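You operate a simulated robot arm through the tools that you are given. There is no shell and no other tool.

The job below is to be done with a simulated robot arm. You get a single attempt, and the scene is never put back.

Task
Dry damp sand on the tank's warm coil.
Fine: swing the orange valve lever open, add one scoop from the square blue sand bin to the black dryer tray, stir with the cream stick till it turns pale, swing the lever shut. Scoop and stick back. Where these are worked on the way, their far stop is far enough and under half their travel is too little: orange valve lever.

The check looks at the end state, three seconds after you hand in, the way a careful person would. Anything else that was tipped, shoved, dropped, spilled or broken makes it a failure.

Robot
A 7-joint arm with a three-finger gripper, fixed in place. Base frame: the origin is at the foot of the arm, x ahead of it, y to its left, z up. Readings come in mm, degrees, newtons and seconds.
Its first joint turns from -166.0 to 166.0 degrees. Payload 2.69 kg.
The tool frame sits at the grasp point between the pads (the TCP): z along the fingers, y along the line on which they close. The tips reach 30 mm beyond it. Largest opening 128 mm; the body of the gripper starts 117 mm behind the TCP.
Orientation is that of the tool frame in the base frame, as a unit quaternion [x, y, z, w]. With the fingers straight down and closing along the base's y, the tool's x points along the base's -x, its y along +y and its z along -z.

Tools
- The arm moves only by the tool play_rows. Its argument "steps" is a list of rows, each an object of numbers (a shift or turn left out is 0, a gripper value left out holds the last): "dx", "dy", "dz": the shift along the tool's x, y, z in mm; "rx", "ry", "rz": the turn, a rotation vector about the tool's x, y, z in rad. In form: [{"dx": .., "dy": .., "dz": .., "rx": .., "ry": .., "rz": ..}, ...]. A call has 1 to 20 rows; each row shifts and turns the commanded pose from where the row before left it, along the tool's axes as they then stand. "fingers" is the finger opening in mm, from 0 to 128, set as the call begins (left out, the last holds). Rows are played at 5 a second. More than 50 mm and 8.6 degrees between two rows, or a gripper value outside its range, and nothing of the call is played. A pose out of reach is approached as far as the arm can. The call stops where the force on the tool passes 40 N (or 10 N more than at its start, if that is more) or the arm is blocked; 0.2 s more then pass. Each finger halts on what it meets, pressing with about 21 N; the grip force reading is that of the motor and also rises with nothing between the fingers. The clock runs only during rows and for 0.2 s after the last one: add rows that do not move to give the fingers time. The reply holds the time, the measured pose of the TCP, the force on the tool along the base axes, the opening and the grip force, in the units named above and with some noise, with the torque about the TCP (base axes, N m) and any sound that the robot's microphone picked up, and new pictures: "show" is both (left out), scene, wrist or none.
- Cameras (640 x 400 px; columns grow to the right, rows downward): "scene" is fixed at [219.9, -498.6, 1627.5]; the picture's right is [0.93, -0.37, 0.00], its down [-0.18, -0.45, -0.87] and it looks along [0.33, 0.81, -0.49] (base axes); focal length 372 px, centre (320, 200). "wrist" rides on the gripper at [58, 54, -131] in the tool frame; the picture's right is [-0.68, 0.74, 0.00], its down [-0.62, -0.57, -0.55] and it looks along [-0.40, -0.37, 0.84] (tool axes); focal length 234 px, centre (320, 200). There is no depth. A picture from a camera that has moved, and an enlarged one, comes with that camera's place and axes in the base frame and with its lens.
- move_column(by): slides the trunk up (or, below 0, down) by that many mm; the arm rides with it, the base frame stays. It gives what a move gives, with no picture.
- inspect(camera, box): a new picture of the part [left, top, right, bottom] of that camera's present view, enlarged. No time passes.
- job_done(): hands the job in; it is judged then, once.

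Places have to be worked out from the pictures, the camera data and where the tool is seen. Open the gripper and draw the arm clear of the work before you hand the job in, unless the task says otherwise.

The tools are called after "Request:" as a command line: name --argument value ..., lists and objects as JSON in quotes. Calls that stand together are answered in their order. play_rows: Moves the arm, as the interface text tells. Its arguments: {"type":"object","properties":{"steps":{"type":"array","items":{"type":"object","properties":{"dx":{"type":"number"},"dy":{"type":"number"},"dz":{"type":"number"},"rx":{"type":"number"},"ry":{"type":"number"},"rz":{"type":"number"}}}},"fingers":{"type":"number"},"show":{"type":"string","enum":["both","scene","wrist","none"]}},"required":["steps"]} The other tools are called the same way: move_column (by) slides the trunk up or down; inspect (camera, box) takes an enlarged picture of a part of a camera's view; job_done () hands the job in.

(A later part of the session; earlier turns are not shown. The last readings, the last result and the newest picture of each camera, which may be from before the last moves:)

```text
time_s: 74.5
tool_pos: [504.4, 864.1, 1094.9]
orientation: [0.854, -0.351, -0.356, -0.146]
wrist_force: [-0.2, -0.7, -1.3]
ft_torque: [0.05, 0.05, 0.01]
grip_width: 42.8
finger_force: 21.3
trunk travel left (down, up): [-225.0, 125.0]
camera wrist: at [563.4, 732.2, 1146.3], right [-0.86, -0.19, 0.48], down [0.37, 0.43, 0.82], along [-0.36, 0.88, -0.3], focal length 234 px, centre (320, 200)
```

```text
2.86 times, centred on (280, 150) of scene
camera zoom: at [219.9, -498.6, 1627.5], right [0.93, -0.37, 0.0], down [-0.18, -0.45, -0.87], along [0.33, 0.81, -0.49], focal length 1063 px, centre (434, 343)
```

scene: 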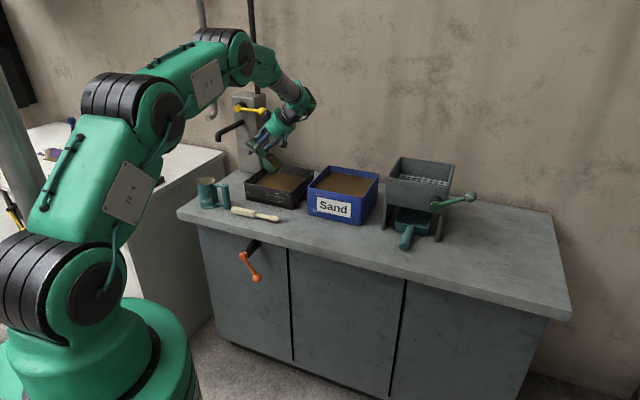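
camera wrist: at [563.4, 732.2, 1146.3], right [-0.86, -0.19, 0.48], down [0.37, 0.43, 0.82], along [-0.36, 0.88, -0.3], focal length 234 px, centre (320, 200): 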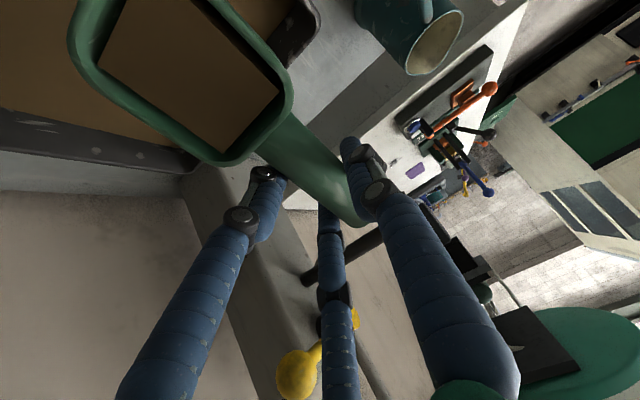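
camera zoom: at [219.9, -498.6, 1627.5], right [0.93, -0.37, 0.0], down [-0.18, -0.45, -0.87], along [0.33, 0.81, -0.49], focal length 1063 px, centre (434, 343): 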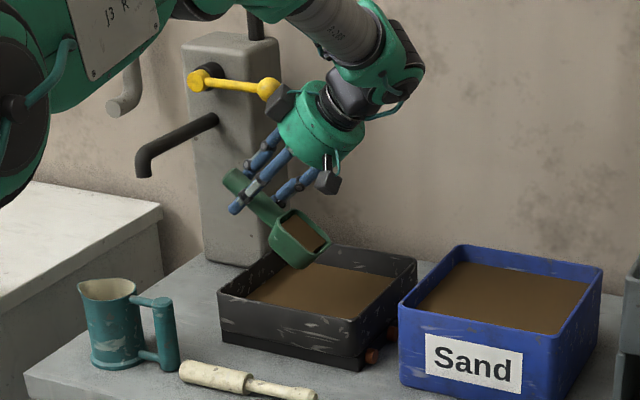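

At 45° the sand still sits in the bucket, which hangs over the tray. I keep pitching in small batches.

Request:
play_rows --steps '[{"ry": -0.131}, {"ry": -0.131}, {"ry": -0.131}, {}]' --show "scene"

Request:
inspect --camera "scene" --box '[200, 80, 360, 220]'

```text
time_s: 75.5
tool_pos: [504.6, 865.4, 1094.8]
orientation: [0.768, -0.315, -0.516, -0.212]
wrist_force: [0.3, 0.1, -0.2]
ft_torque: [0.04, 0.06, 0.03]
grip_width: 42.8
finger_force: 20.9
trunk travel left (down, up): [-225.0, 125.0]
```

scene: 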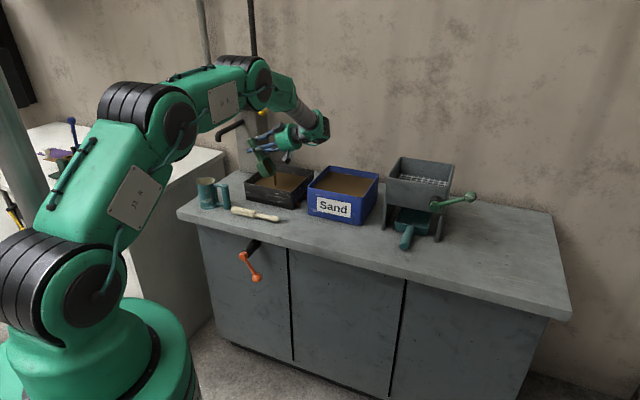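

```text
2.86 times, centred on (280, 150) of scene
camera zoom: at [219.9, -498.6, 1627.5], right [0.93, -0.37, 0.0], down [-0.18, -0.45, -0.87], along [0.33, 0.81, -0.49], focal length 1063 px, centre (434, 343)
```

zoom: 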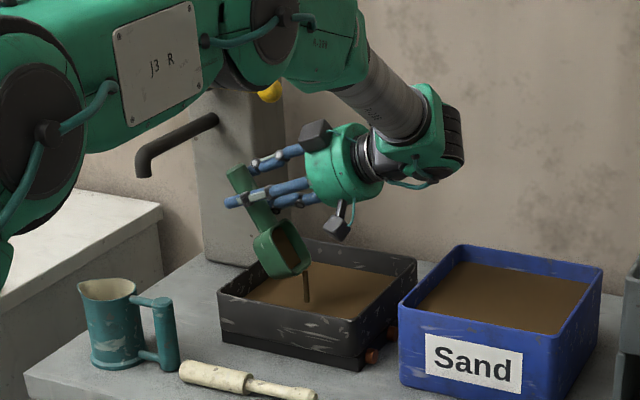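

A stream of sand is falling into the tray at about 67°. I hold here and let it run out.

Request:
play_rows --steps '[{}, {}, {}, {}, {}, {}, {}, {}, {}, {}]'

Request:
inspect --camera "scene" --box '[200, 80, 360, 220]'

```text
time_s: 77.7
tool_pos: [504.1, 864.9, 1094.5]
orientation: [0.768, -0.315, -0.516, -0.212]
wrist_force: [0.3, -0.3, -1.3]
ft_torque: [0.03, 0.02, -0.01]
grip_width: 42.8
finger_force: 20.9
trunk travel left (down, up): [-225.0, 125.0]
camera wrist: at [569.4, 726.2, 1091.1], right [-0.7, -0.34, 0.63], down [0.59, 0.21, 0.78], along [-0.4, 0.92, 0.06], focal length 234 px, centre (320, 200)
```

scene: 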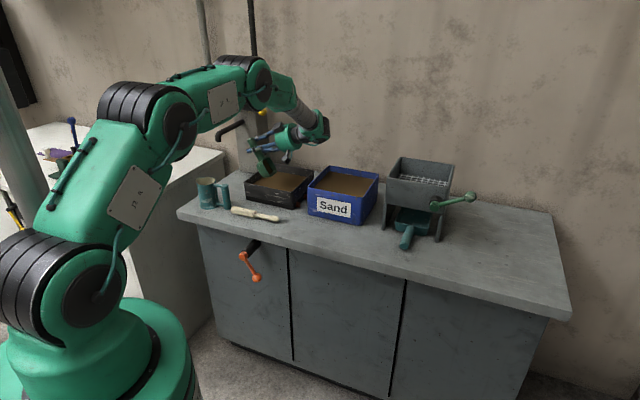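
wrist: 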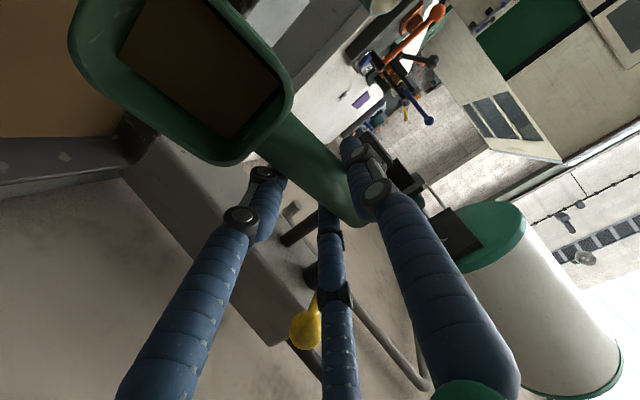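

```text
2.86 times, centred on (280, 150) of scene
camera zoom: at [219.9, -498.6, 1627.5], right [0.93, -0.37, 0.0], down [-0.18, -0.45, -0.87], along [0.33, 0.81, -0.49], focal length 1063 px, centre (434, 343)
```

zoom: 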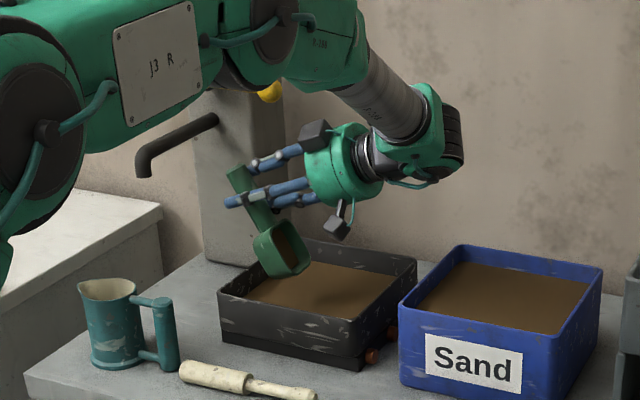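

The stream has stopped with some sand still in the bucket. I pitch further (to about 90°) and hold.

Request:
play_rows --steps '[{"ry": -0.131}, {}, {}, {}, {"ry": -0.131}, {}, {}, {}, {"ry": -0.131}, {}, {}, {}, {}, {}]'

Request:
inspect --camera "scene" --box '[200, 80, 360, 220]'

Request:
inspect --camera "wrist" --box '[60, 0, 300, 170]'

```text
time_s: 80.7
tool_pos: [504.6, 866.2, 1094.8]
orientation: [-0.652, 0.268, 0.656, 0.27]
wrist_force: [-1.3, 0.6, -0.8]
ft_torque: [0.0, -0.02, 0.0]
grip_width: 42.5
finger_force: 20.8
trunk travel left (down, up): [-225.0, 125.0]
camera wrist: at [560.3, 735.7, 1035.7], right [-0.52, -0.53, 0.68], down [0.79, 0.01, 0.61], along [-0.33, 0.85, 0.41], focal length 234 px, centre (320, 200)
```

scene: 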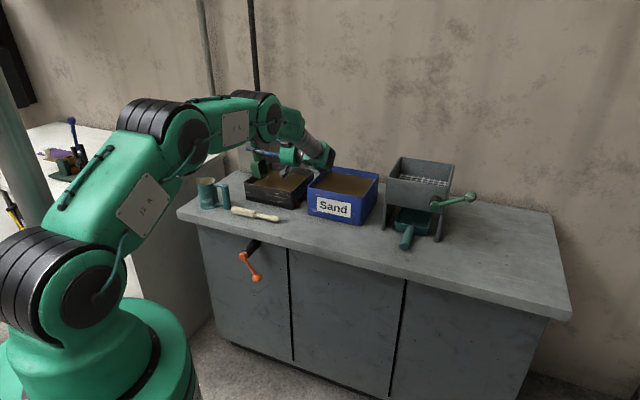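
wrist: 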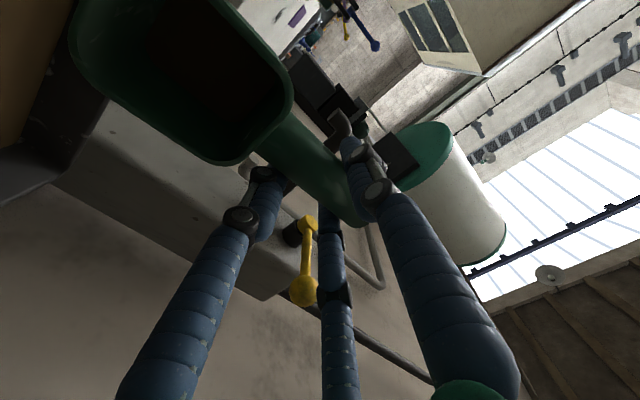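

```text
2.86 times, centred on (280, 150) of scene
camera zoom: at [219.9, -498.6, 1627.5], right [0.93, -0.37, 0.0], down [-0.18, -0.45, -0.87], along [0.33, 0.81, -0.49], focal length 1063 px, centre (434, 343)
```

zoom: 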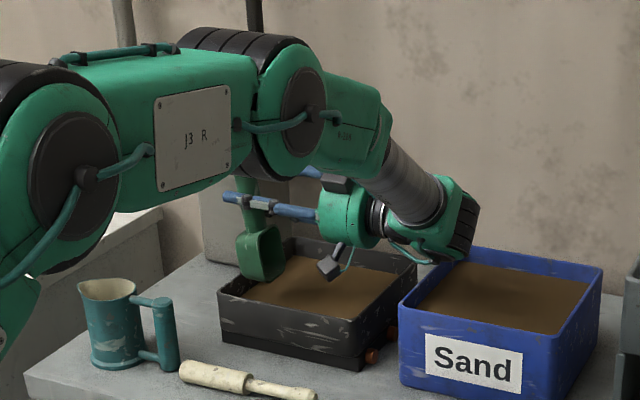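

```text
2.35 times, centred on (180, 85) of wrist
camera zoom: at [560.3, 735.7, 1035.7], right [-0.52, -0.53, 0.68], down [0.79, 0.01, 0.61], along [-0.33, 0.85, 0.41], focal length 551 px, centre (649, 471)
```

zoom: 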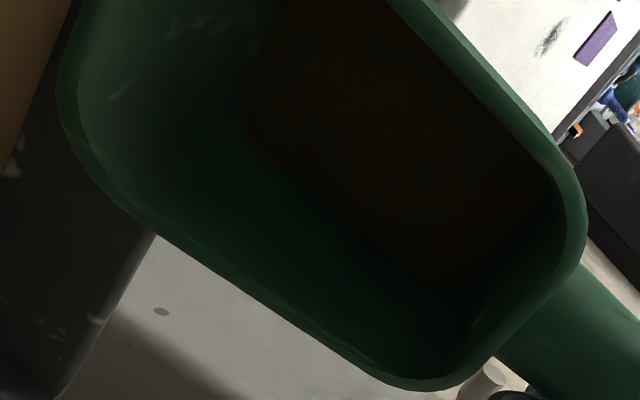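

Most has poured; a little remains at the bottom, and the wrist is low over the bin. I raise 45 mm, shift 20 mm right and tip past 90° to empty it.

Request:
play_rows --steps '[{"dx": -15, "dz": -7}, {"dx": -15, "dz": -7}, {"dx": -15, "dz": -6}, {"ry": -0.12}, {}, {}, {"ry": -0.12}, {}, {}, {}, {}]'

Request:
inspect --camera "wrist" --box '[60, 0, 300, 170]'

Request:
inspect --camera "scene" --box '[200, 80, 360, 220]'

```text
time_s: 83.1
tool_pos: [519.0, 851.8, 1140.2]
orientation: [-0.57, 0.233, 0.729, 0.299]
wrist_force: [-0.3, 0.6, 0.1]
ft_torque: [0.05, -0.03, 0.03]
grip_width: 42.5
finger_force: 20.7
trunk travel left (down, up): [-225.0, 125.0]
camera wrist: at [561.6, 733.7, 1052.4], right [-0.4, -0.64, 0.66], down [0.88, -0.08, 0.46], along [-0.25, 0.76, 0.6], focal length 234 px, centre (320, 200)
```

scene: 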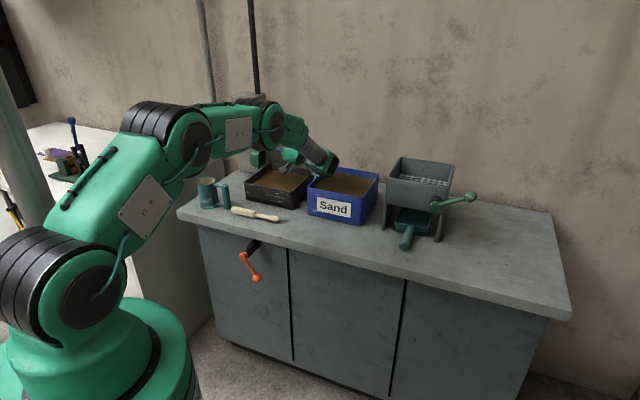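
wrist: 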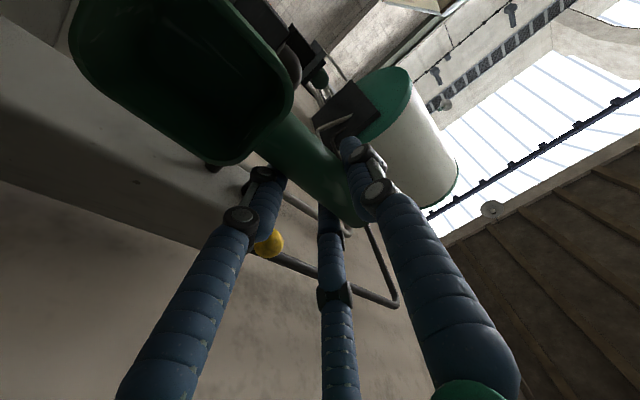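

```text
2.35 times, centred on (180, 85) of wrist
camera zoom: at [561.6, 733.7, 1052.4], right [-0.4, -0.64, 0.66], down [0.88, -0.08, 0.46], along [-0.25, 0.76, 0.6], focal length 551 px, centre (649, 471)
```

zoom: 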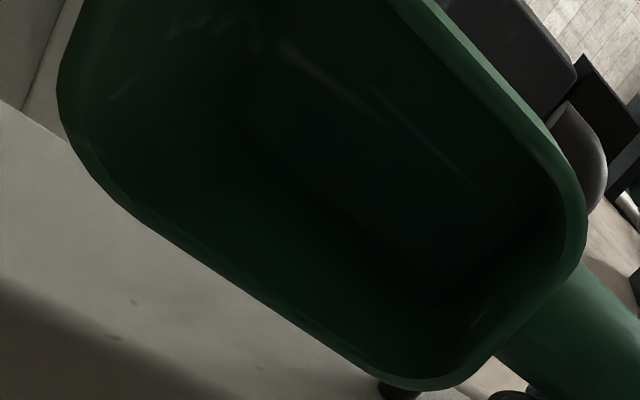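

```text
2.86 times, centred on (280, 150) of scene
camera zoom: at [219.9, -498.6, 1627.5], right [0.93, -0.37, 0.0], down [-0.18, -0.45, -0.87], along [0.33, 0.81, -0.49], focal length 1063 px, centre (434, 343)
```

zoom: 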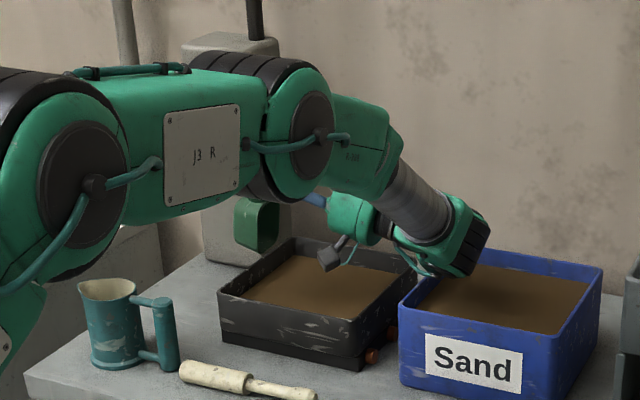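

The scoop is empty. I rotate back to level, which lifts the wrist away from the bin, and check the tray.

Request:
play_rows --steps '[{"ry": 0.1296}, {"ry": 0.1296}, {"ry": 0.1296}, {"ry": 0.1296}, {"ry": 0.1296}, {"ry": 0.1296}, {"ry": 0.1296}, {"ry": 0.1296}, {"ry": 0.1296}, {"ry": 0.1296}, {"ry": 0.1296}, {"ry": 0.1296}, {"ry": 0.1296}, {"ry": 0.1296}, {}]'

Request:
inspect --camera "scene" --box '[200, 100, 400, 240]'

```text
time_s: 86.3
tool_pos: [519.2, 850.9, 1140.6]
orientation: [0.925, -0.38, 0.001, 0.001]
wrist_force: [0.0, 0.2, -1.6]
ft_torque: [0.01, 0.01, -0.02]
grip_width: 42.4
finger_force: 20.9
trunk travel left (down, up): [-225.0, 125.0]
camera wrist: at [523.4, 771.4, 1271.6], right [-1.0, -0.05, 0.0], down [-0.04, 0.84, 0.55], along [-0.03, 0.55, -0.84], focal length 234 px, centre (320, 200)
```

scene: 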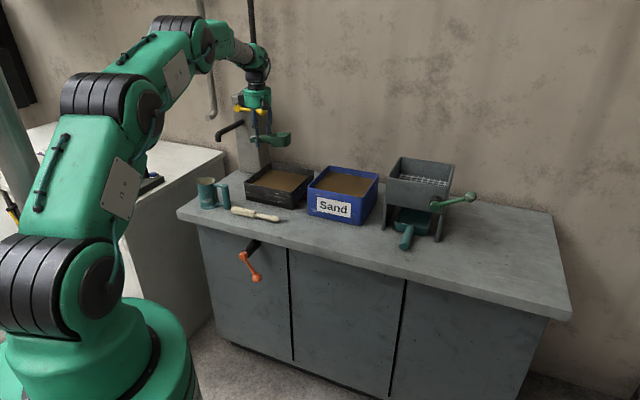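
wrist: 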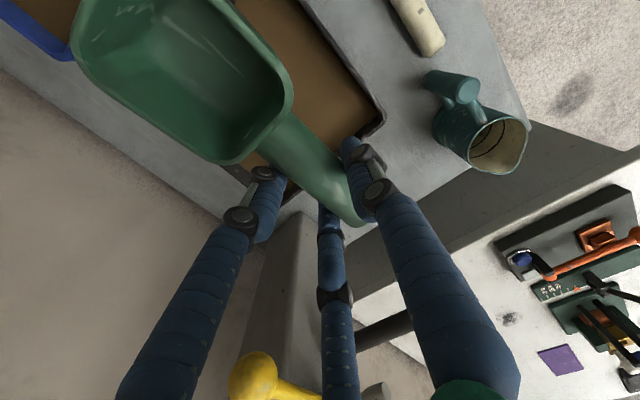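

```text
2.86 times, centred on (300, 170) of scene
camera zoom: at [219.9, -498.6, 1627.5], right [0.93, -0.37, 0.0], down [-0.18, -0.45, -0.87], along [0.33, 0.81, -0.49], focal length 1063 px, centre (377, 286)
```

zoom: 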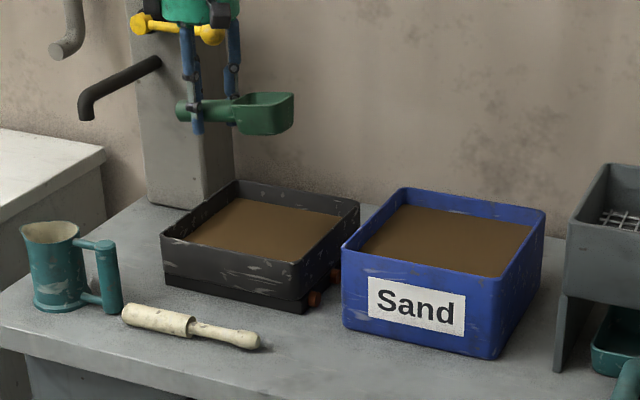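

Request:
inspect --camera "scene" --box '[225, 100, 315, 160]'

Request:
inspect --camera "wrist" --box '[60, 0, 400, 240]'

```text
6.67 times, centred on (270, 130) of scene
camera zoom: at [219.9, -498.6, 1627.5], right [0.93, -0.37, 0.0], down [-0.18, -0.45, -0.87], along [0.33, 0.81, -0.49], focal length 2481 px, centre (653, 667)
```

zoom: 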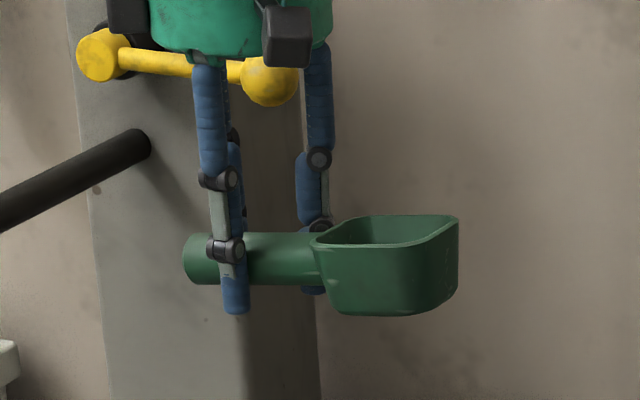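

```text
1.67 times, centred on (230, 120) of wrist
camera zoom: at [523.4, 771.4, 1271.6], right [-1.0, -0.05, 0.0], down [-0.04, 0.84, 0.55], along [-0.03, 0.55, -0.84], focal length 390 px, centre (470, 333)
```

zoom: 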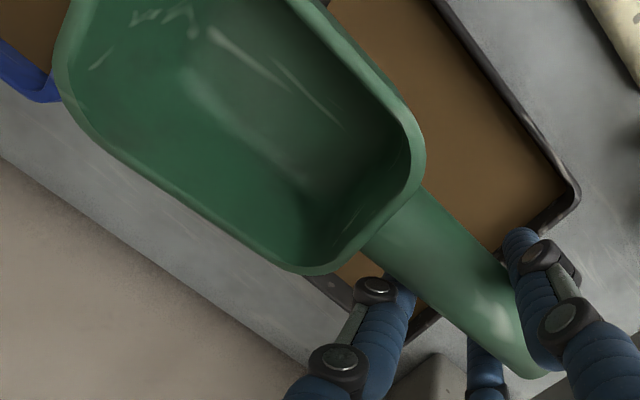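

Tray and bin look clean; the scoop may have tipped a few degrees nose-up in the grip. I carry it back level at height to above its original place.

Request:
play_rows --steps '[{"dy": 37.8}, {"dy": 37.8}, {"dy": 37.8}, {"dy": 37.8}, {"dx": 39}, {"dx": 39}, {"dx": 39}, {"dx": 39}, {"dx": 39}, {"dx": 39}, {"dx": 39}, {"dz": 35}, {"dz": 35}, {"dz": 35}, {"dz": 35}, {"dz": 30}, {}]'

Request:
inspect --camera "scene" --box '[270, 150, 410, 250]'

```text
time_s: 89.9
tool_pos: [604.0, 553.9, 970.0]
orientation: [0.925, -0.381, -0.001, 0.0]
wrist_force: [1.0, 1.2, -0.8]
ft_torque: [0.05, 0.07, -0.01]
grip_width: 42.6
finger_force: 21.4
trunk travel left (down, up): [-225.0, 125.0]
camera wrist: at [608.6, 473.9, 1102.2], right [-1.0, -0.05, 0.0], down [-0.04, 0.83, 0.55], along [-0.03, 0.55, -0.84], focal length 234 px, centre (320, 200)
```

scene: 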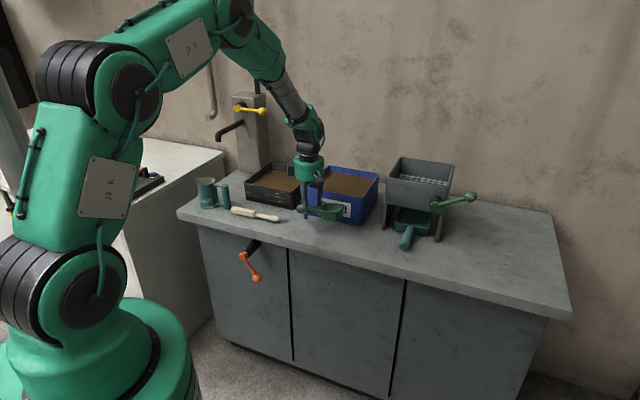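
wrist: 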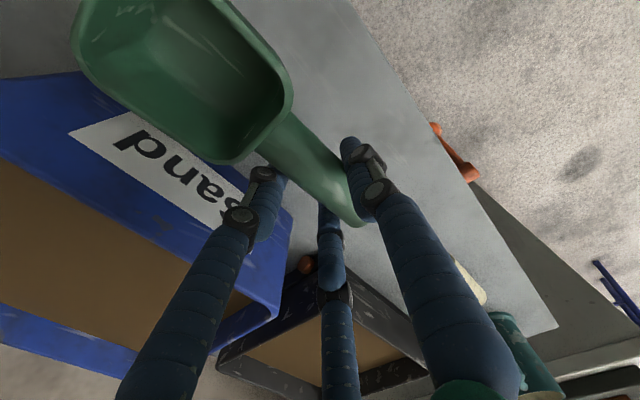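

```text
4.00 times, centred on (340, 200) of scene
camera zoom: at [219.9, -498.6, 1627.5], right [0.93, -0.37, 0.0], down [-0.18, -0.45, -0.87], along [0.33, 0.81, -0.49], focal length 1489 px, centre (240, 200)
```

zoom: 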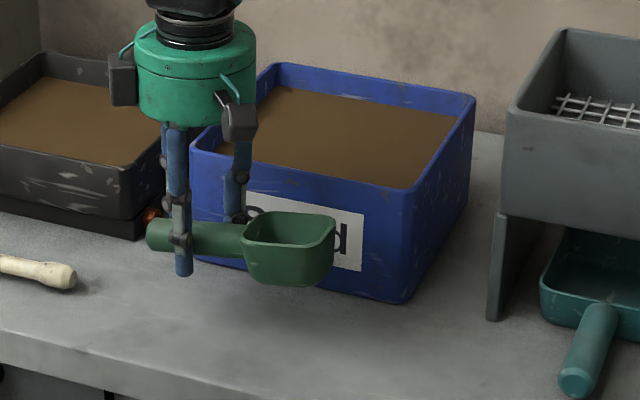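

Compared with how it lay at first, the scoop hangs about 8° nose-up in the grip. I counter-pitch the tool 8° and lower to just above the bench.

Request:
play_rows --steps '[{"dx": 3.2, "dy": 0.8, "ry": -0.07}, {"ry": -0.07}, {"dx": 2.2, "dz": 15.8}, {"dx": 2.2, "dz": 15.8}, {"dx": 2.0, "dz": 14}, {}]'

Request:
inspect --camera "scene" --box '[270, 170, 390, 260]'

```text
time_s: 91.3
tool_pos: [608.9, 551.6, 925.8]
orientation: [0.922, -0.38, -0.065, -0.027]
wrist_force: [0.4, 0.6, -1.7]
ft_torque: [0.06, 0.09, -0.05]
grip_width: 42.5
finger_force: 20.9
trunk travel left (down, up): [-225.0, 125.0]
camera wrist: at [624.8, 459.0, 1046.5], right [-0.99, -0.05, 0.09], down [0.02, 0.78, 0.63], along [-0.11, 0.63, -0.77], focal length 234 px, centre (320, 200)
```

scene: 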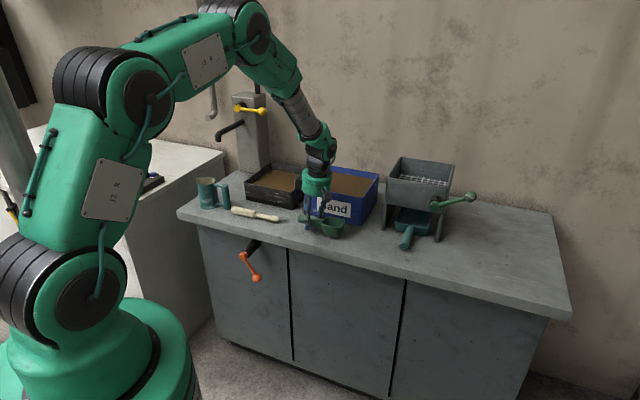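
wrist: 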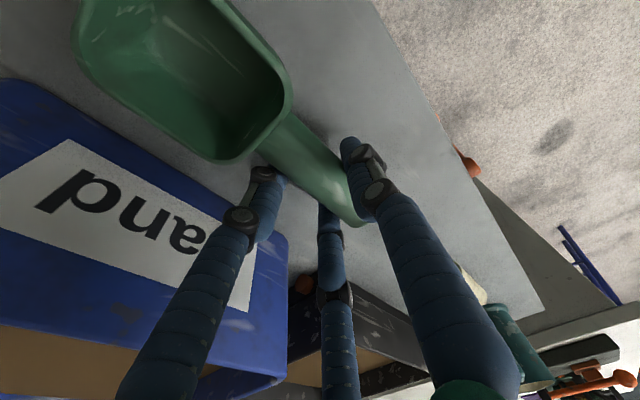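

```text
4.44 times, centred on (330, 215) of scene
camera zoom: at [219.9, -498.6, 1627.5], right [0.93, -0.37, 0.0], down [-0.18, -0.45, -0.87], along [0.33, 0.81, -0.49], focal length 1654 px, centre (276, 133)
```

zoom: 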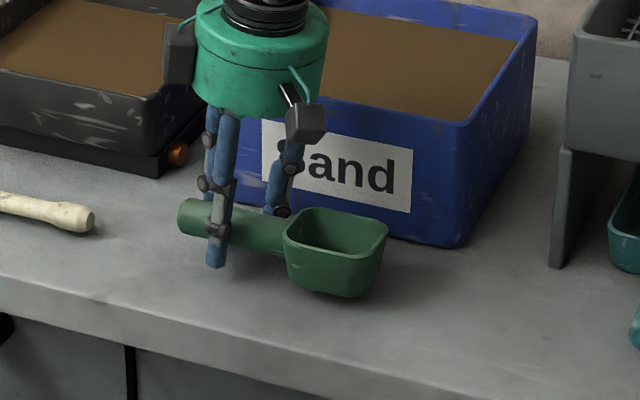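

The scoop is level again. I trim the position by 2–3 mm and lower in small steps until it touches.

Request:
play_rows --steps '[{"dx": -1.5, "dy": 2.6, "dz": 3}, {"dx": 0.4, "dz": 3}, {"dx": 0.3, "dz": 2}, {}]' --show "none"

Request:
play_rows --steps '[{"dx": 0.2, "dz": 1.2}, {}, {"dx": 0.2, "dz": 1.2}, {}]' --show "wrist"

Request:
inspect --camera "scene" --box '[270, 170, 390, 260]'

```text
time_s: 92.3
tool_pos: [605.3, 548.6, 917.7]
orientation: [0.923, -0.379, -0.065, -0.026]
wrist_force: [-0.9, -1.2, -1.0]
ft_torque: [0.03, 0.04, 0.02]
grip_width: 42.6
finger_force: 21.0
trunk travel left (down, up): [-225.0, 125.0]
```

```text
time_s: 93.3
tool_pos: [605.6, 548.3, 915.1]
orientation: [0.922, -0.38, -0.064, -0.026]
wrist_force: [0.6, -0.3, 0.4]
ft_torque: [0.04, -0.02, -0.03]
grip_width: 42.4
finger_force: 21.3
trunk travel left (down, up): [-225.0, 125.0]
camera wrist: at [622.2, 456.6, 1035.8], right [-0.99, -0.05, 0.09], down [0.02, 0.78, 0.63], along [-0.11, 0.63, -0.77], focal length 234 px, centre (320, 200)
```

wrist: 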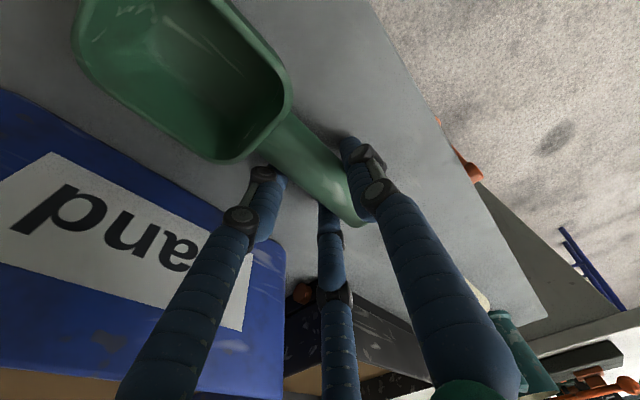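

```text
4.44 times, centred on (330, 215) of scene
camera zoom: at [219.9, -498.6, 1627.5], right [0.93, -0.37, 0.0], down [-0.18, -0.45, -0.87], along [0.33, 0.81, -0.49], focal length 1654 px, centre (276, 133)
```

zoom: 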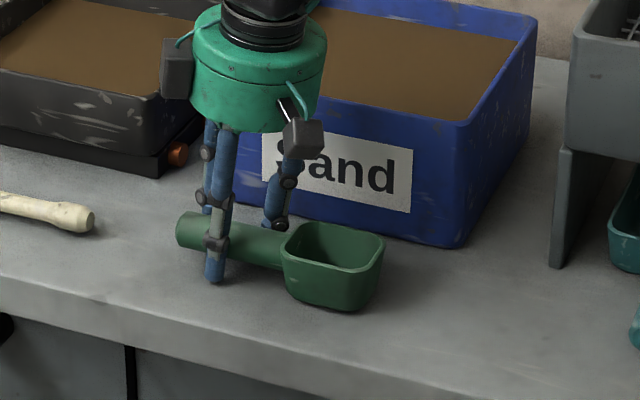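

No contact yet at z 915. I trim back to the original spot and lower in 1 mm steps.

Request:
play_rows --steps '[{"dx": -1.8, "dy": -2.0}, {"dx": 0.14, "dz": 1}, {}, {"dx": 0.14, "dz": 1}, {}, {}]' --show "none"

Request:
play_rows --steps '[{"dx": 0.14, "dz": 1}, {}, {}]' --show "none"

```text
time_s: 94.7
tool_pos: [604.6, 551.2, 913.8]
orientation: [0.923, -0.379, -0.065, -0.028]
wrist_force: [-1.0, 2.5, 20.1]
ft_torque: [-0.23, -0.8, 0.06]
grip_width: 42.5
finger_force: 20.6
trunk travel left (down, up): [-225.0, 125.0]
```

```text
time_s: 95.5
tool_pos: [606.9, 551.9, 914.4]
orientation: [0.923, -0.379, -0.064, -0.03]
wrist_force: [-2.4, 3.6, 34.4]
ft_torque: [-0.28, -1.12, 0.04]
grip_width: 42.4
finger_force: 21.1
trunk travel left (down, up): [-225.0, 125.0]
```

The contact is the fingertip on the bench, so the scoop sits within a millimetre or two of the surface. I relieve the load slightly and release it.

Request:
play_rows --steps '[{"dx": -0.2, "dz": -1.6}, {}, {}]' --show "none"

Request:
play_rows --steps '[{}, {}, {}]' --fingers 52 --show "none"

Request:
play_rows --steps '[{}, {}, {}]' --fingers 70

Request:
inspect --camera "scene" --box '[270, 170, 390, 260]'

```text
time_s: 96.3
tool_pos: [605.0, 550.6, 913.9]
orientation: [0.922, -0.38, -0.065, -0.028]
wrist_force: [0.6, 9.1, 24.2]
ft_torque: [0.1, -0.77, 0.33]
grip_width: 42.4
finger_force: 21.0
trunk travel left (down, up): [-225.0, 125.0]
```

```text
time_s: 97.1
tool_pos: [605.3, 550.5, 913.2]
orientation: [0.923, -0.379, -0.065, -0.027]
wrist_force: [4.9, 6.7, 16.1]
ft_torque: [0.12, -0.67, 0.27]
grip_width: 55.4
finger_force: 1.6
trunk travel left (down, up): [-225.0, 125.0]
```

```text
time_s: 97.9
tool_pos: [604.7, 550.3, 912.1]
orientation: [0.922, -0.38, -0.065, -0.027]
wrist_force: [-1.2, -1.2, 1.8]
ft_torque: [-0.11, -0.06, -0.04]
grip_width: 72.3
finger_force: 0.1
trunk travel left (down, up): [-225.0, 125.0]
camera wrist: at [622.2, 458.8, 1034.0], right [-0.99, -0.05, 0.1], down [0.02, 0.78, 0.63], along [-0.11, 0.63, -0.77], focal length 234 px, centre (320, 200)
```

scene: 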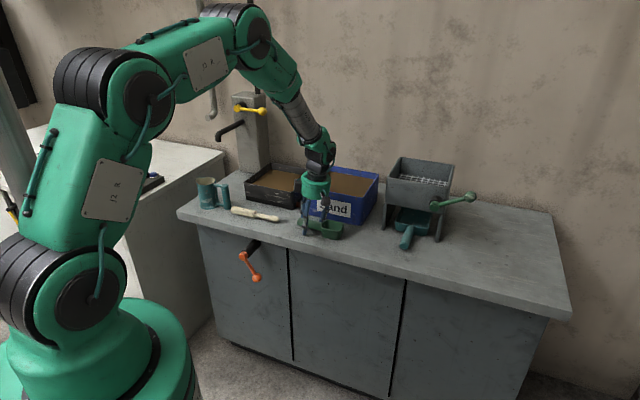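
wrist: 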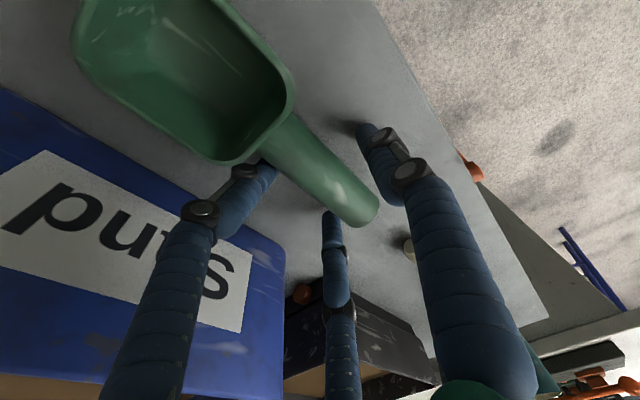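

```text
4.44 times, centred on (330, 215) of scene
camera zoom: at [219.9, -498.6, 1627.5], right [0.93, -0.37, 0.0], down [-0.18, -0.45, -0.87], along [0.33, 0.81, -0.49], focal length 1654 px, centre (276, 133)
```

zoom: 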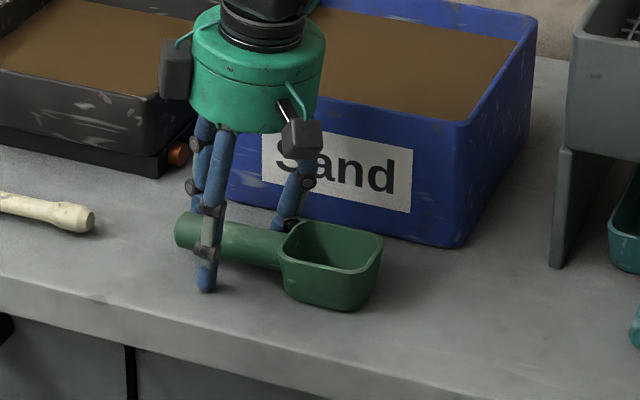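

The scoop is back upright on its spot. I rise vertically clear of it, level the tool, and look at it and the stick.

Request:
play_rows --steps '[{"dx": -1.4, "dz": -9.9}, {"dx": -2.8, "dz": -19.8}, {"dx": -4.2, "dz": -29.7}, {"dx": -4.2, "dz": -29.7}, {"ry": 0.07}, {"ry": 0.07}, {}]'

Request:
inspect --camera "scene" --box '[180, 150, 380, 260]'

```text
time_s: 99.5
tool_pos: [604.7, 552.9, 1004.5]
orientation: [0.925, -0.379, 0.001, -0.001]
wrist_force: [-0.4, 1.1, 0.5]
ft_torque: [0.0, 0.04, 0.0]
grip_width: 69.8
finger_force: 0.0
trunk travel left (down, up): [-225.0, 125.0]
camera wrist: at [608.8, 472.9, 1134.0], right [-1.0, -0.05, 0.0], down [-0.04, 0.83, 0.55], along [-0.03, 0.55, -0.84], focal length 234 px, centre (320, 200)
```

scene: 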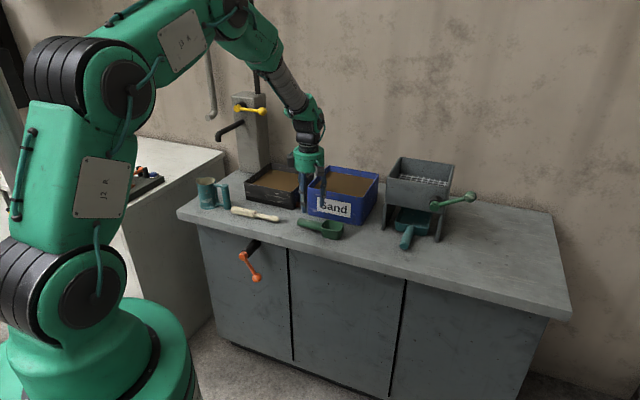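
wrist: 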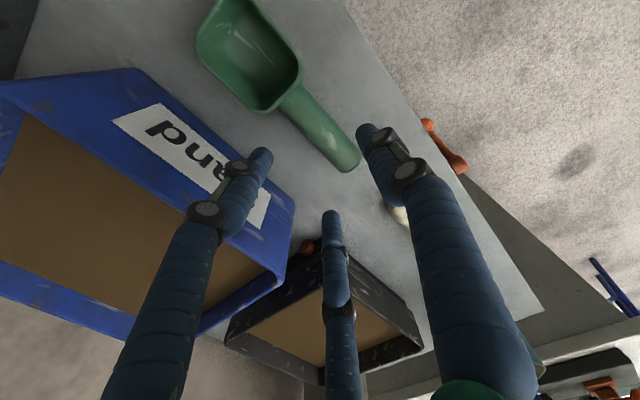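

```text
3.20 times, centred on (280, 205) of scene
camera zoom: at [219.9, -498.6, 1627.5], right [0.93, -0.37, 0.0], down [-0.18, -0.45, -0.87], along [0.33, 0.81, -0.49], focal length 1191 px, centre (448, 184)
```

zoom: 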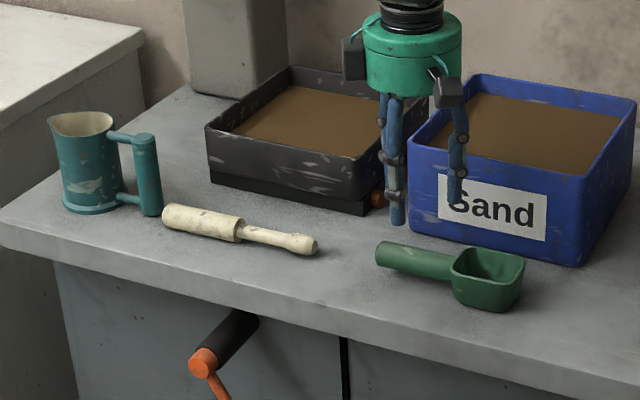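

The scoop lies where it was. Now I move left at z≈1045 to above the thick part of the cream stick (S≈230).

Request:
play_rows --steps '[{"dx": -38.1, "dy": 1.1, "dz": -5.7}, {"dx": -38.1, "dy": 1.1, "dz": -5.7}, {"dx": -38.1, "dy": 1.1, "dz": -5.7}, {"dx": -38.1, "dy": 1.1, "dz": -5.7}, {"dx": -38.1, "dy": 1.1, "dz": -5.7}, {"dx": -38.1, "dy": 1.1, "dz": -5.7}, {"dx": -38.1, "dy": 1.1, "dz": -5.7}, {}]'

Request:
inspect --camera "wrist" --box '[200, 30, 480, 230]'

```text
time_s: 101.3
tool_pos: [408.2, 733.6, 1042.8]
orientation: [0.925, -0.38, 0.001, -0.001]
wrist_force: [-0.7, 0.5, -0.6]
ft_torque: [-0.03, -0.07, 0.0]
grip_width: 70.1
finger_force: 0.1
trunk travel left (down, up): [-225.0, 125.0]
camera wrist: at [412.9, 653.9, 1173.9], right [-1.0, -0.05, 0.0], down [-0.04, 0.83, 0.55], along [-0.03, 0.55, -0.84], focal length 234 px, centre (320, 200)
```

scene: 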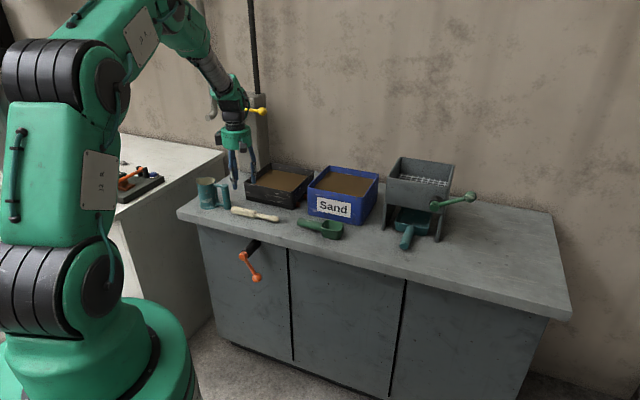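
wrist: 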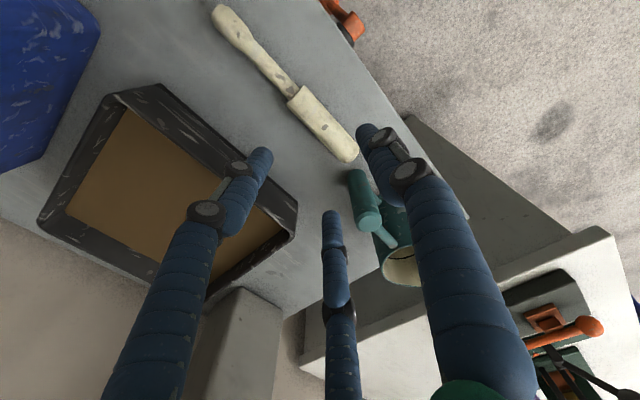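

```text
2.00 times, centred on (340, 130) of wrist
camera zoom: at [412.9, 653.9, 1173.9], right [-1.0, -0.05, 0.0], down [-0.04, 0.83, 0.55], along [-0.03, 0.55, -0.84], focal length 468 px, centre (280, 340)
```

zoom: 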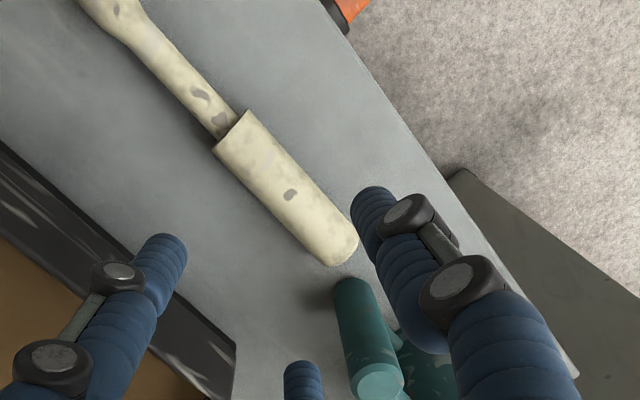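

The stick axis is at D≈802 with the thick grip from S≈184 to 282; the mug handle is clear at S≥296. I align and come down over the grip part.

Request:
play_rows --steps '[{"dy": -2.9}, {"dz": 30}, {"dz": 30}, {"dz": 30}, {"dz": 20}, {"dz": 12}, {"dz": 6.5}, {}]'

Request:
inspect --camera "wrist" --box '[200, 30, 480, 260]'

```text
time_s: 103.1
tool_pos: [412.0, 735.5, 915.3]
orientation: [0.925, -0.38, -0.001, 0.0]
wrist_force: [0.3, 0.2, -0.3]
ft_torque: [0.02, -0.03, -0.01]
grip_width: 69.8
finger_force: 0.0
trunk travel left (down, up): [-225.0, 125.0]
camera wrist: at [416.4, 655.3, 1046.1], right [-1.0, -0.05, 0.0], down [-0.04, 0.83, 0.55], along [-0.03, 0.55, -0.84], focal length 234 px, centre (320, 200)
```

scene: 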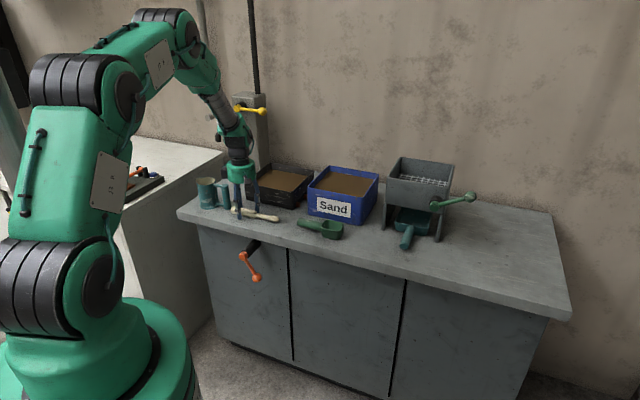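
wrist: 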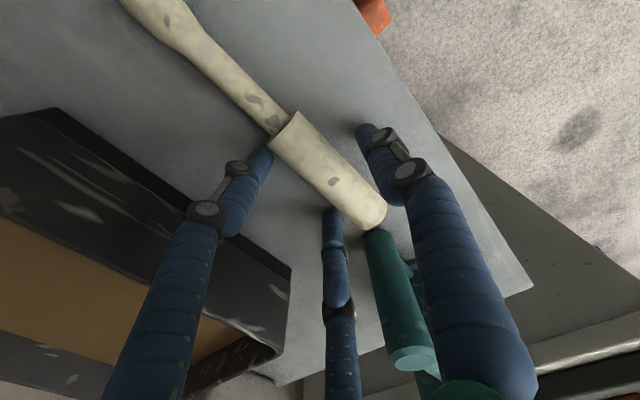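

```text
1.74 times, centred on (340, 145) of wrist
camera zoom: at [416.4, 655.3, 1046.1], right [-1.0, -0.05, 0.0], down [-0.04, 0.83, 0.55], along [-0.03, 0.55, -0.84], focal length 407 px, centre (285, 296)
```

zoom: 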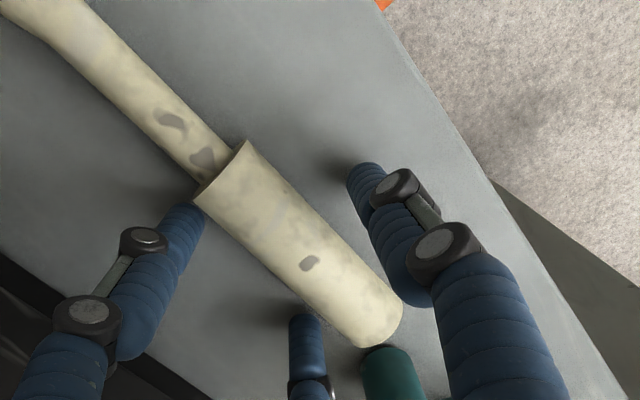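

The fingers straddle the thick part with clearance from the mug. I lower 2 mm and close.

Request:
play_rows --steps '[{"dz": 2}, {}]' --show "none"

Request:
play_rows --steps '[{}, {}, {}, {}]' --fingers 15

Request:
inspect --camera "wrist" --box '[200, 30, 480, 260]'

```text
time_s: 103.7
tool_pos: [411.5, 735.0, 913.3]
orientation: [0.925, -0.381, -0.001, 0.0]
wrist_force: [-0.1, 0.0, 0.4]
ft_torque: [0.01, -0.02, 0.03]
grip_width: 70.0
finger_force: 0.1
trunk travel left (down, up): [-225.0, 125.0]
```

```text
time_s: 104.7
tool_pos: [410.9, 735.5, 914.3]
orientation: [0.925, -0.381, 0.0, 0.0]
wrist_force: [-0.3, 0.6, 0.4]
ft_torque: [-0.04, 0.02, 0.0]
grip_width: 42.6
finger_force: 20.9
trunk travel left (down, up): [-225.0, 125.0]
camera wrist: at [416.3, 655.5, 1044.6], right [-1.0, -0.05, 0.0], down [-0.04, 0.83, 0.55], along [-0.03, 0.55, -0.84], focal length 234 px, centre (320, 200)
```

scene: 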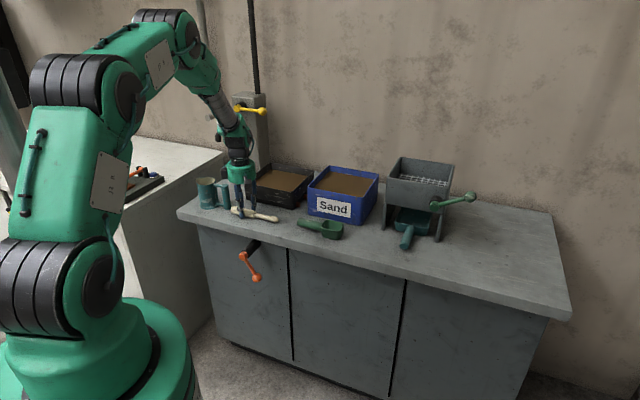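
wrist: 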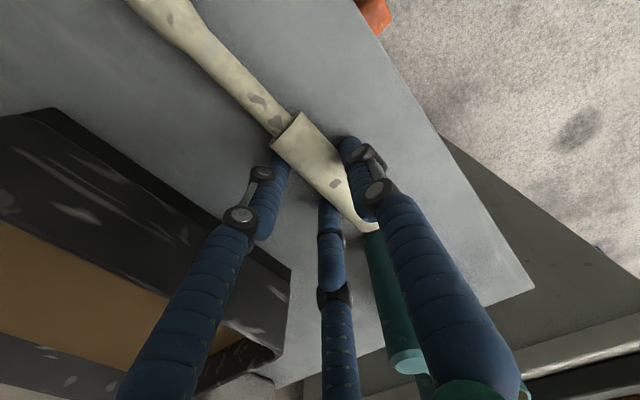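

```text
1.74 times, centred on (340, 145) of wrist
camera zoom: at [416.3, 655.5, 1044.6], right [-1.0, -0.05, 0.0], down [-0.04, 0.83, 0.55], along [-0.03, 0.55, -0.84], focal length 407 px, centre (285, 296)
```

zoom: 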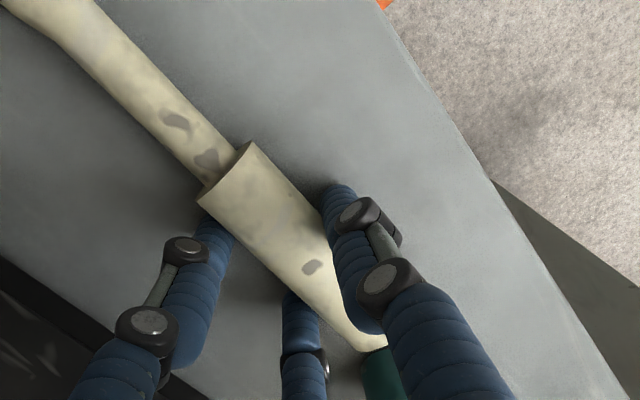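

The stick is gripped (42.6 mm) at pick pose (410.9, 735.5, 914.3). I lift it straight up and carry it back over the tray at z≈1150.

Request:
play_rows --steps '[{"dz": -6}, {"dz": -20}, {"dz": -35}, {"dz": -40}, {"dz": -45}, {"dz": -45}, {"dz": -45}, {"dy": -40, "dx": -2.5}, {"dy": -40, "dx": -2.5}, {"dy": -40, "dx": -2.5}, {"dy": -42, "dx": -2.5}, {}]'

```text
time_s: 107.3
tool_pos: [518.3, 856.1, 1145.8]
orientation: [0.925, -0.38, -0.001, -0.001]
wrist_force: [1.4, 0.1, -1.2]
ft_torque: [-0.05, 0.03, -0.01]
grip_width: 42.5
finger_force: 21.4
trunk travel left (down, up): [-225.0, 125.0]
camera wrist: at [523.0, 776.0, 1277.2], right [-1.0, -0.05, 0.0], down [-0.04, 0.83, 0.55], along [-0.03, 0.55, -0.84], focal length 234 px, centre (320, 200)
```

scene: 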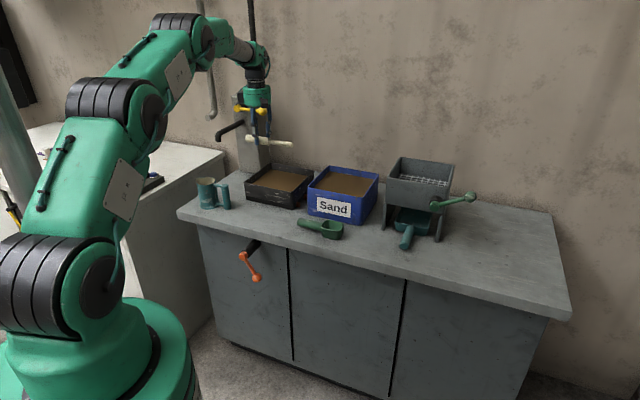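
wrist: 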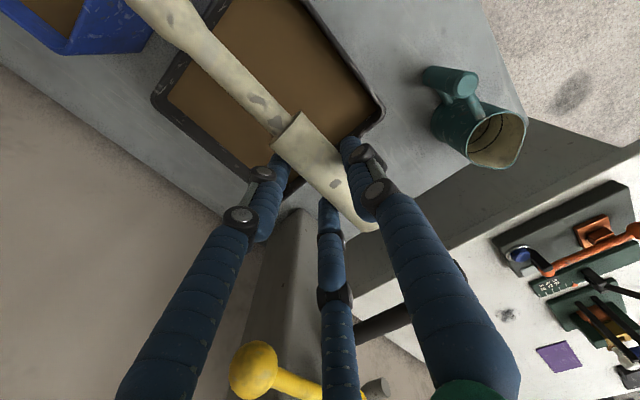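

The stick is level over the tray. I pitch its thin end down 65° at this height.

Request:
play_rows --steps '[{"ry": -0.126}, {"ry": -0.126}, {"ry": -0.126}, {"ry": -0.126}, {"ry": -0.126}, {"ry": -0.126}, {"ry": -0.126}, {"ry": -0.126}, {"ry": -0.126}, {}]'

Request:
inspect --camera "scene" --box '[200, 80, 360, 220]'

```text
time_s: 109.5
tool_pos: [519.6, 857.8, 1148.1]
orientation: [0.779, -0.32, -0.498, -0.205]
wrist_force: [0.2, 1.1, -1.2]
ft_torque: [0.01, -0.02, 0.05]
grip_width: 42.7
finger_force: 21.4
trunk travel left (down, up): [-225.0, 125.0]
camera wrist: at [583.9, 718.4, 1150.5], right [-0.72, -0.32, 0.61], down [0.57, 0.23, 0.79], along [-0.4, 0.92, 0.01], focal length 234 px, centre (320, 200)
```

scene: 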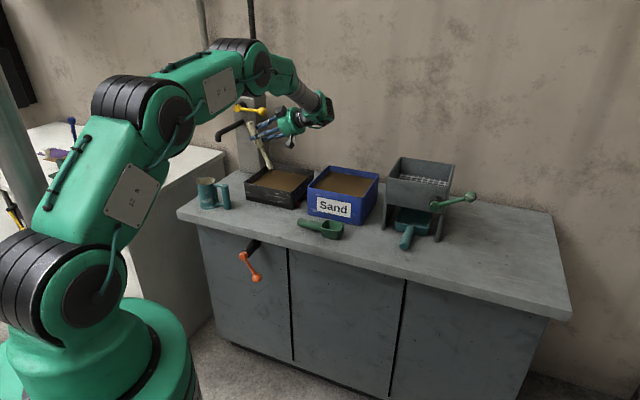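
wrist: 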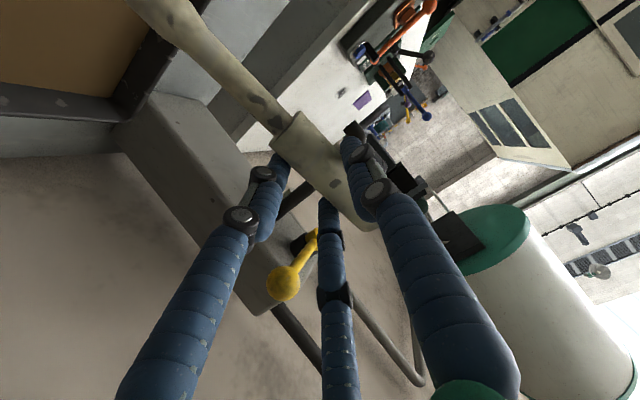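

```text
2.86 times, centred on (280, 150) of scene
camera zoom: at [219.9, -498.6, 1627.5], right [0.93, -0.37, 0.0], down [-0.18, -0.45, -0.87], along [0.33, 0.81, -0.49], focal length 1063 px, centre (434, 343)
```

zoom: 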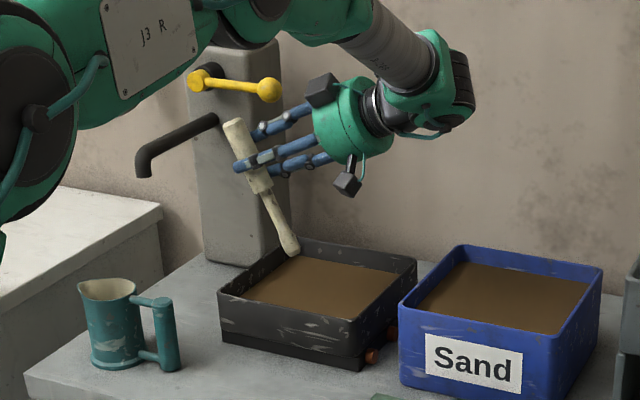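

The thin end hangs over the tray middle (tip about z 1012). I lower it, slowly for the last stretch into the sand.

Request:
play_rows --steps '[{"dx": 17.5, "dz": 8.07}, {"dx": 17.5, "dz": 8.07}, {"dx": 17.5, "dz": 8.07}, {"dx": 17.5, "dz": 8.07}, {"dx": 4.54, "dz": 2.09}, {"dx": 4.54, "dz": 2.09}, {"dx": 4.54, "dz": 2.09}, {}]'

Request:
inspect --camera "scene" --box '[220, 130, 340, 230]'

```text
time_s: 111.3
tool_pos: [520.2, 855.6, 1058.0]
orientation: [0.78, -0.32, -0.497, -0.204]
wrist_force: [0.6, -0.4, -0.7]
ft_torque: [-0.02, 0.0, 0.0]
grip_width: 42.4
finger_force: 21.3
trunk travel left (down, up): [-225.0, 125.0]
camera wrist: at [584.6, 717.1, 1059.3], right [-0.72, -0.32, 0.61], down [0.57, 0.23, 0.79], along [-0.4, 0.92, 0.01], focal length 234 px, centre (320, 200)
```

scene: 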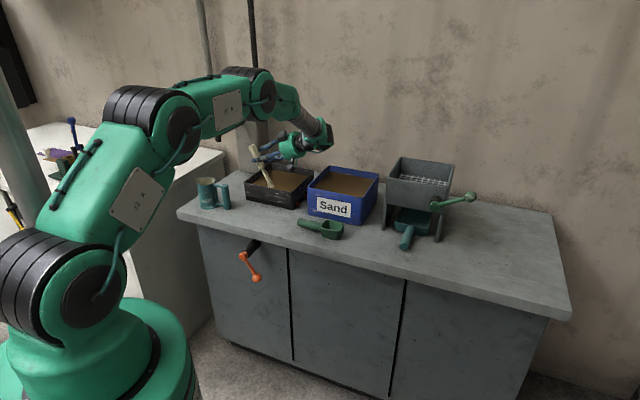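
wrist: 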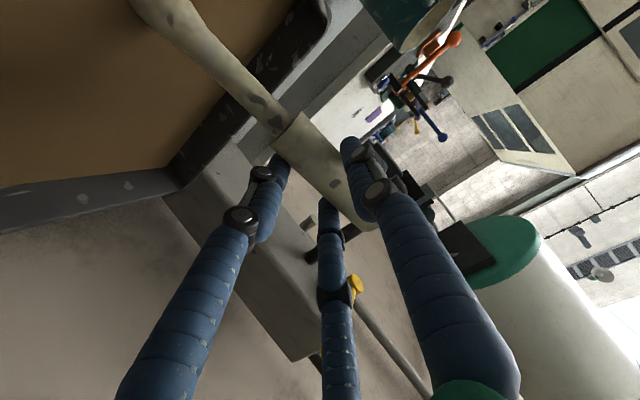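

```text
4.00 times, centred on (280, 180) of scene
camera zoom: at [219.9, -498.6, 1627.5], right [0.93, -0.37, 0.0], down [-0.18, -0.45, -0.87], along [0.33, 0.81, -0.49], focal length 1489 px, centre (480, 280)
```

zoom: 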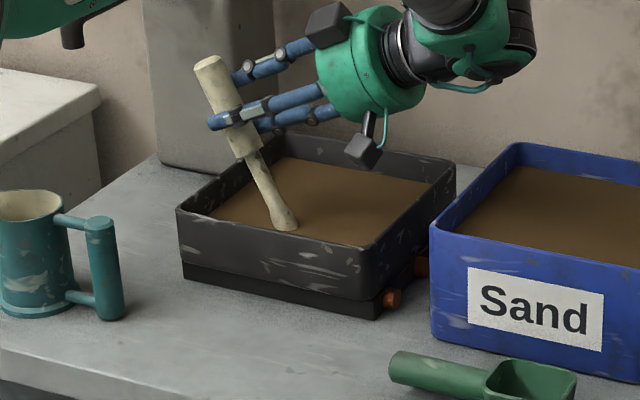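

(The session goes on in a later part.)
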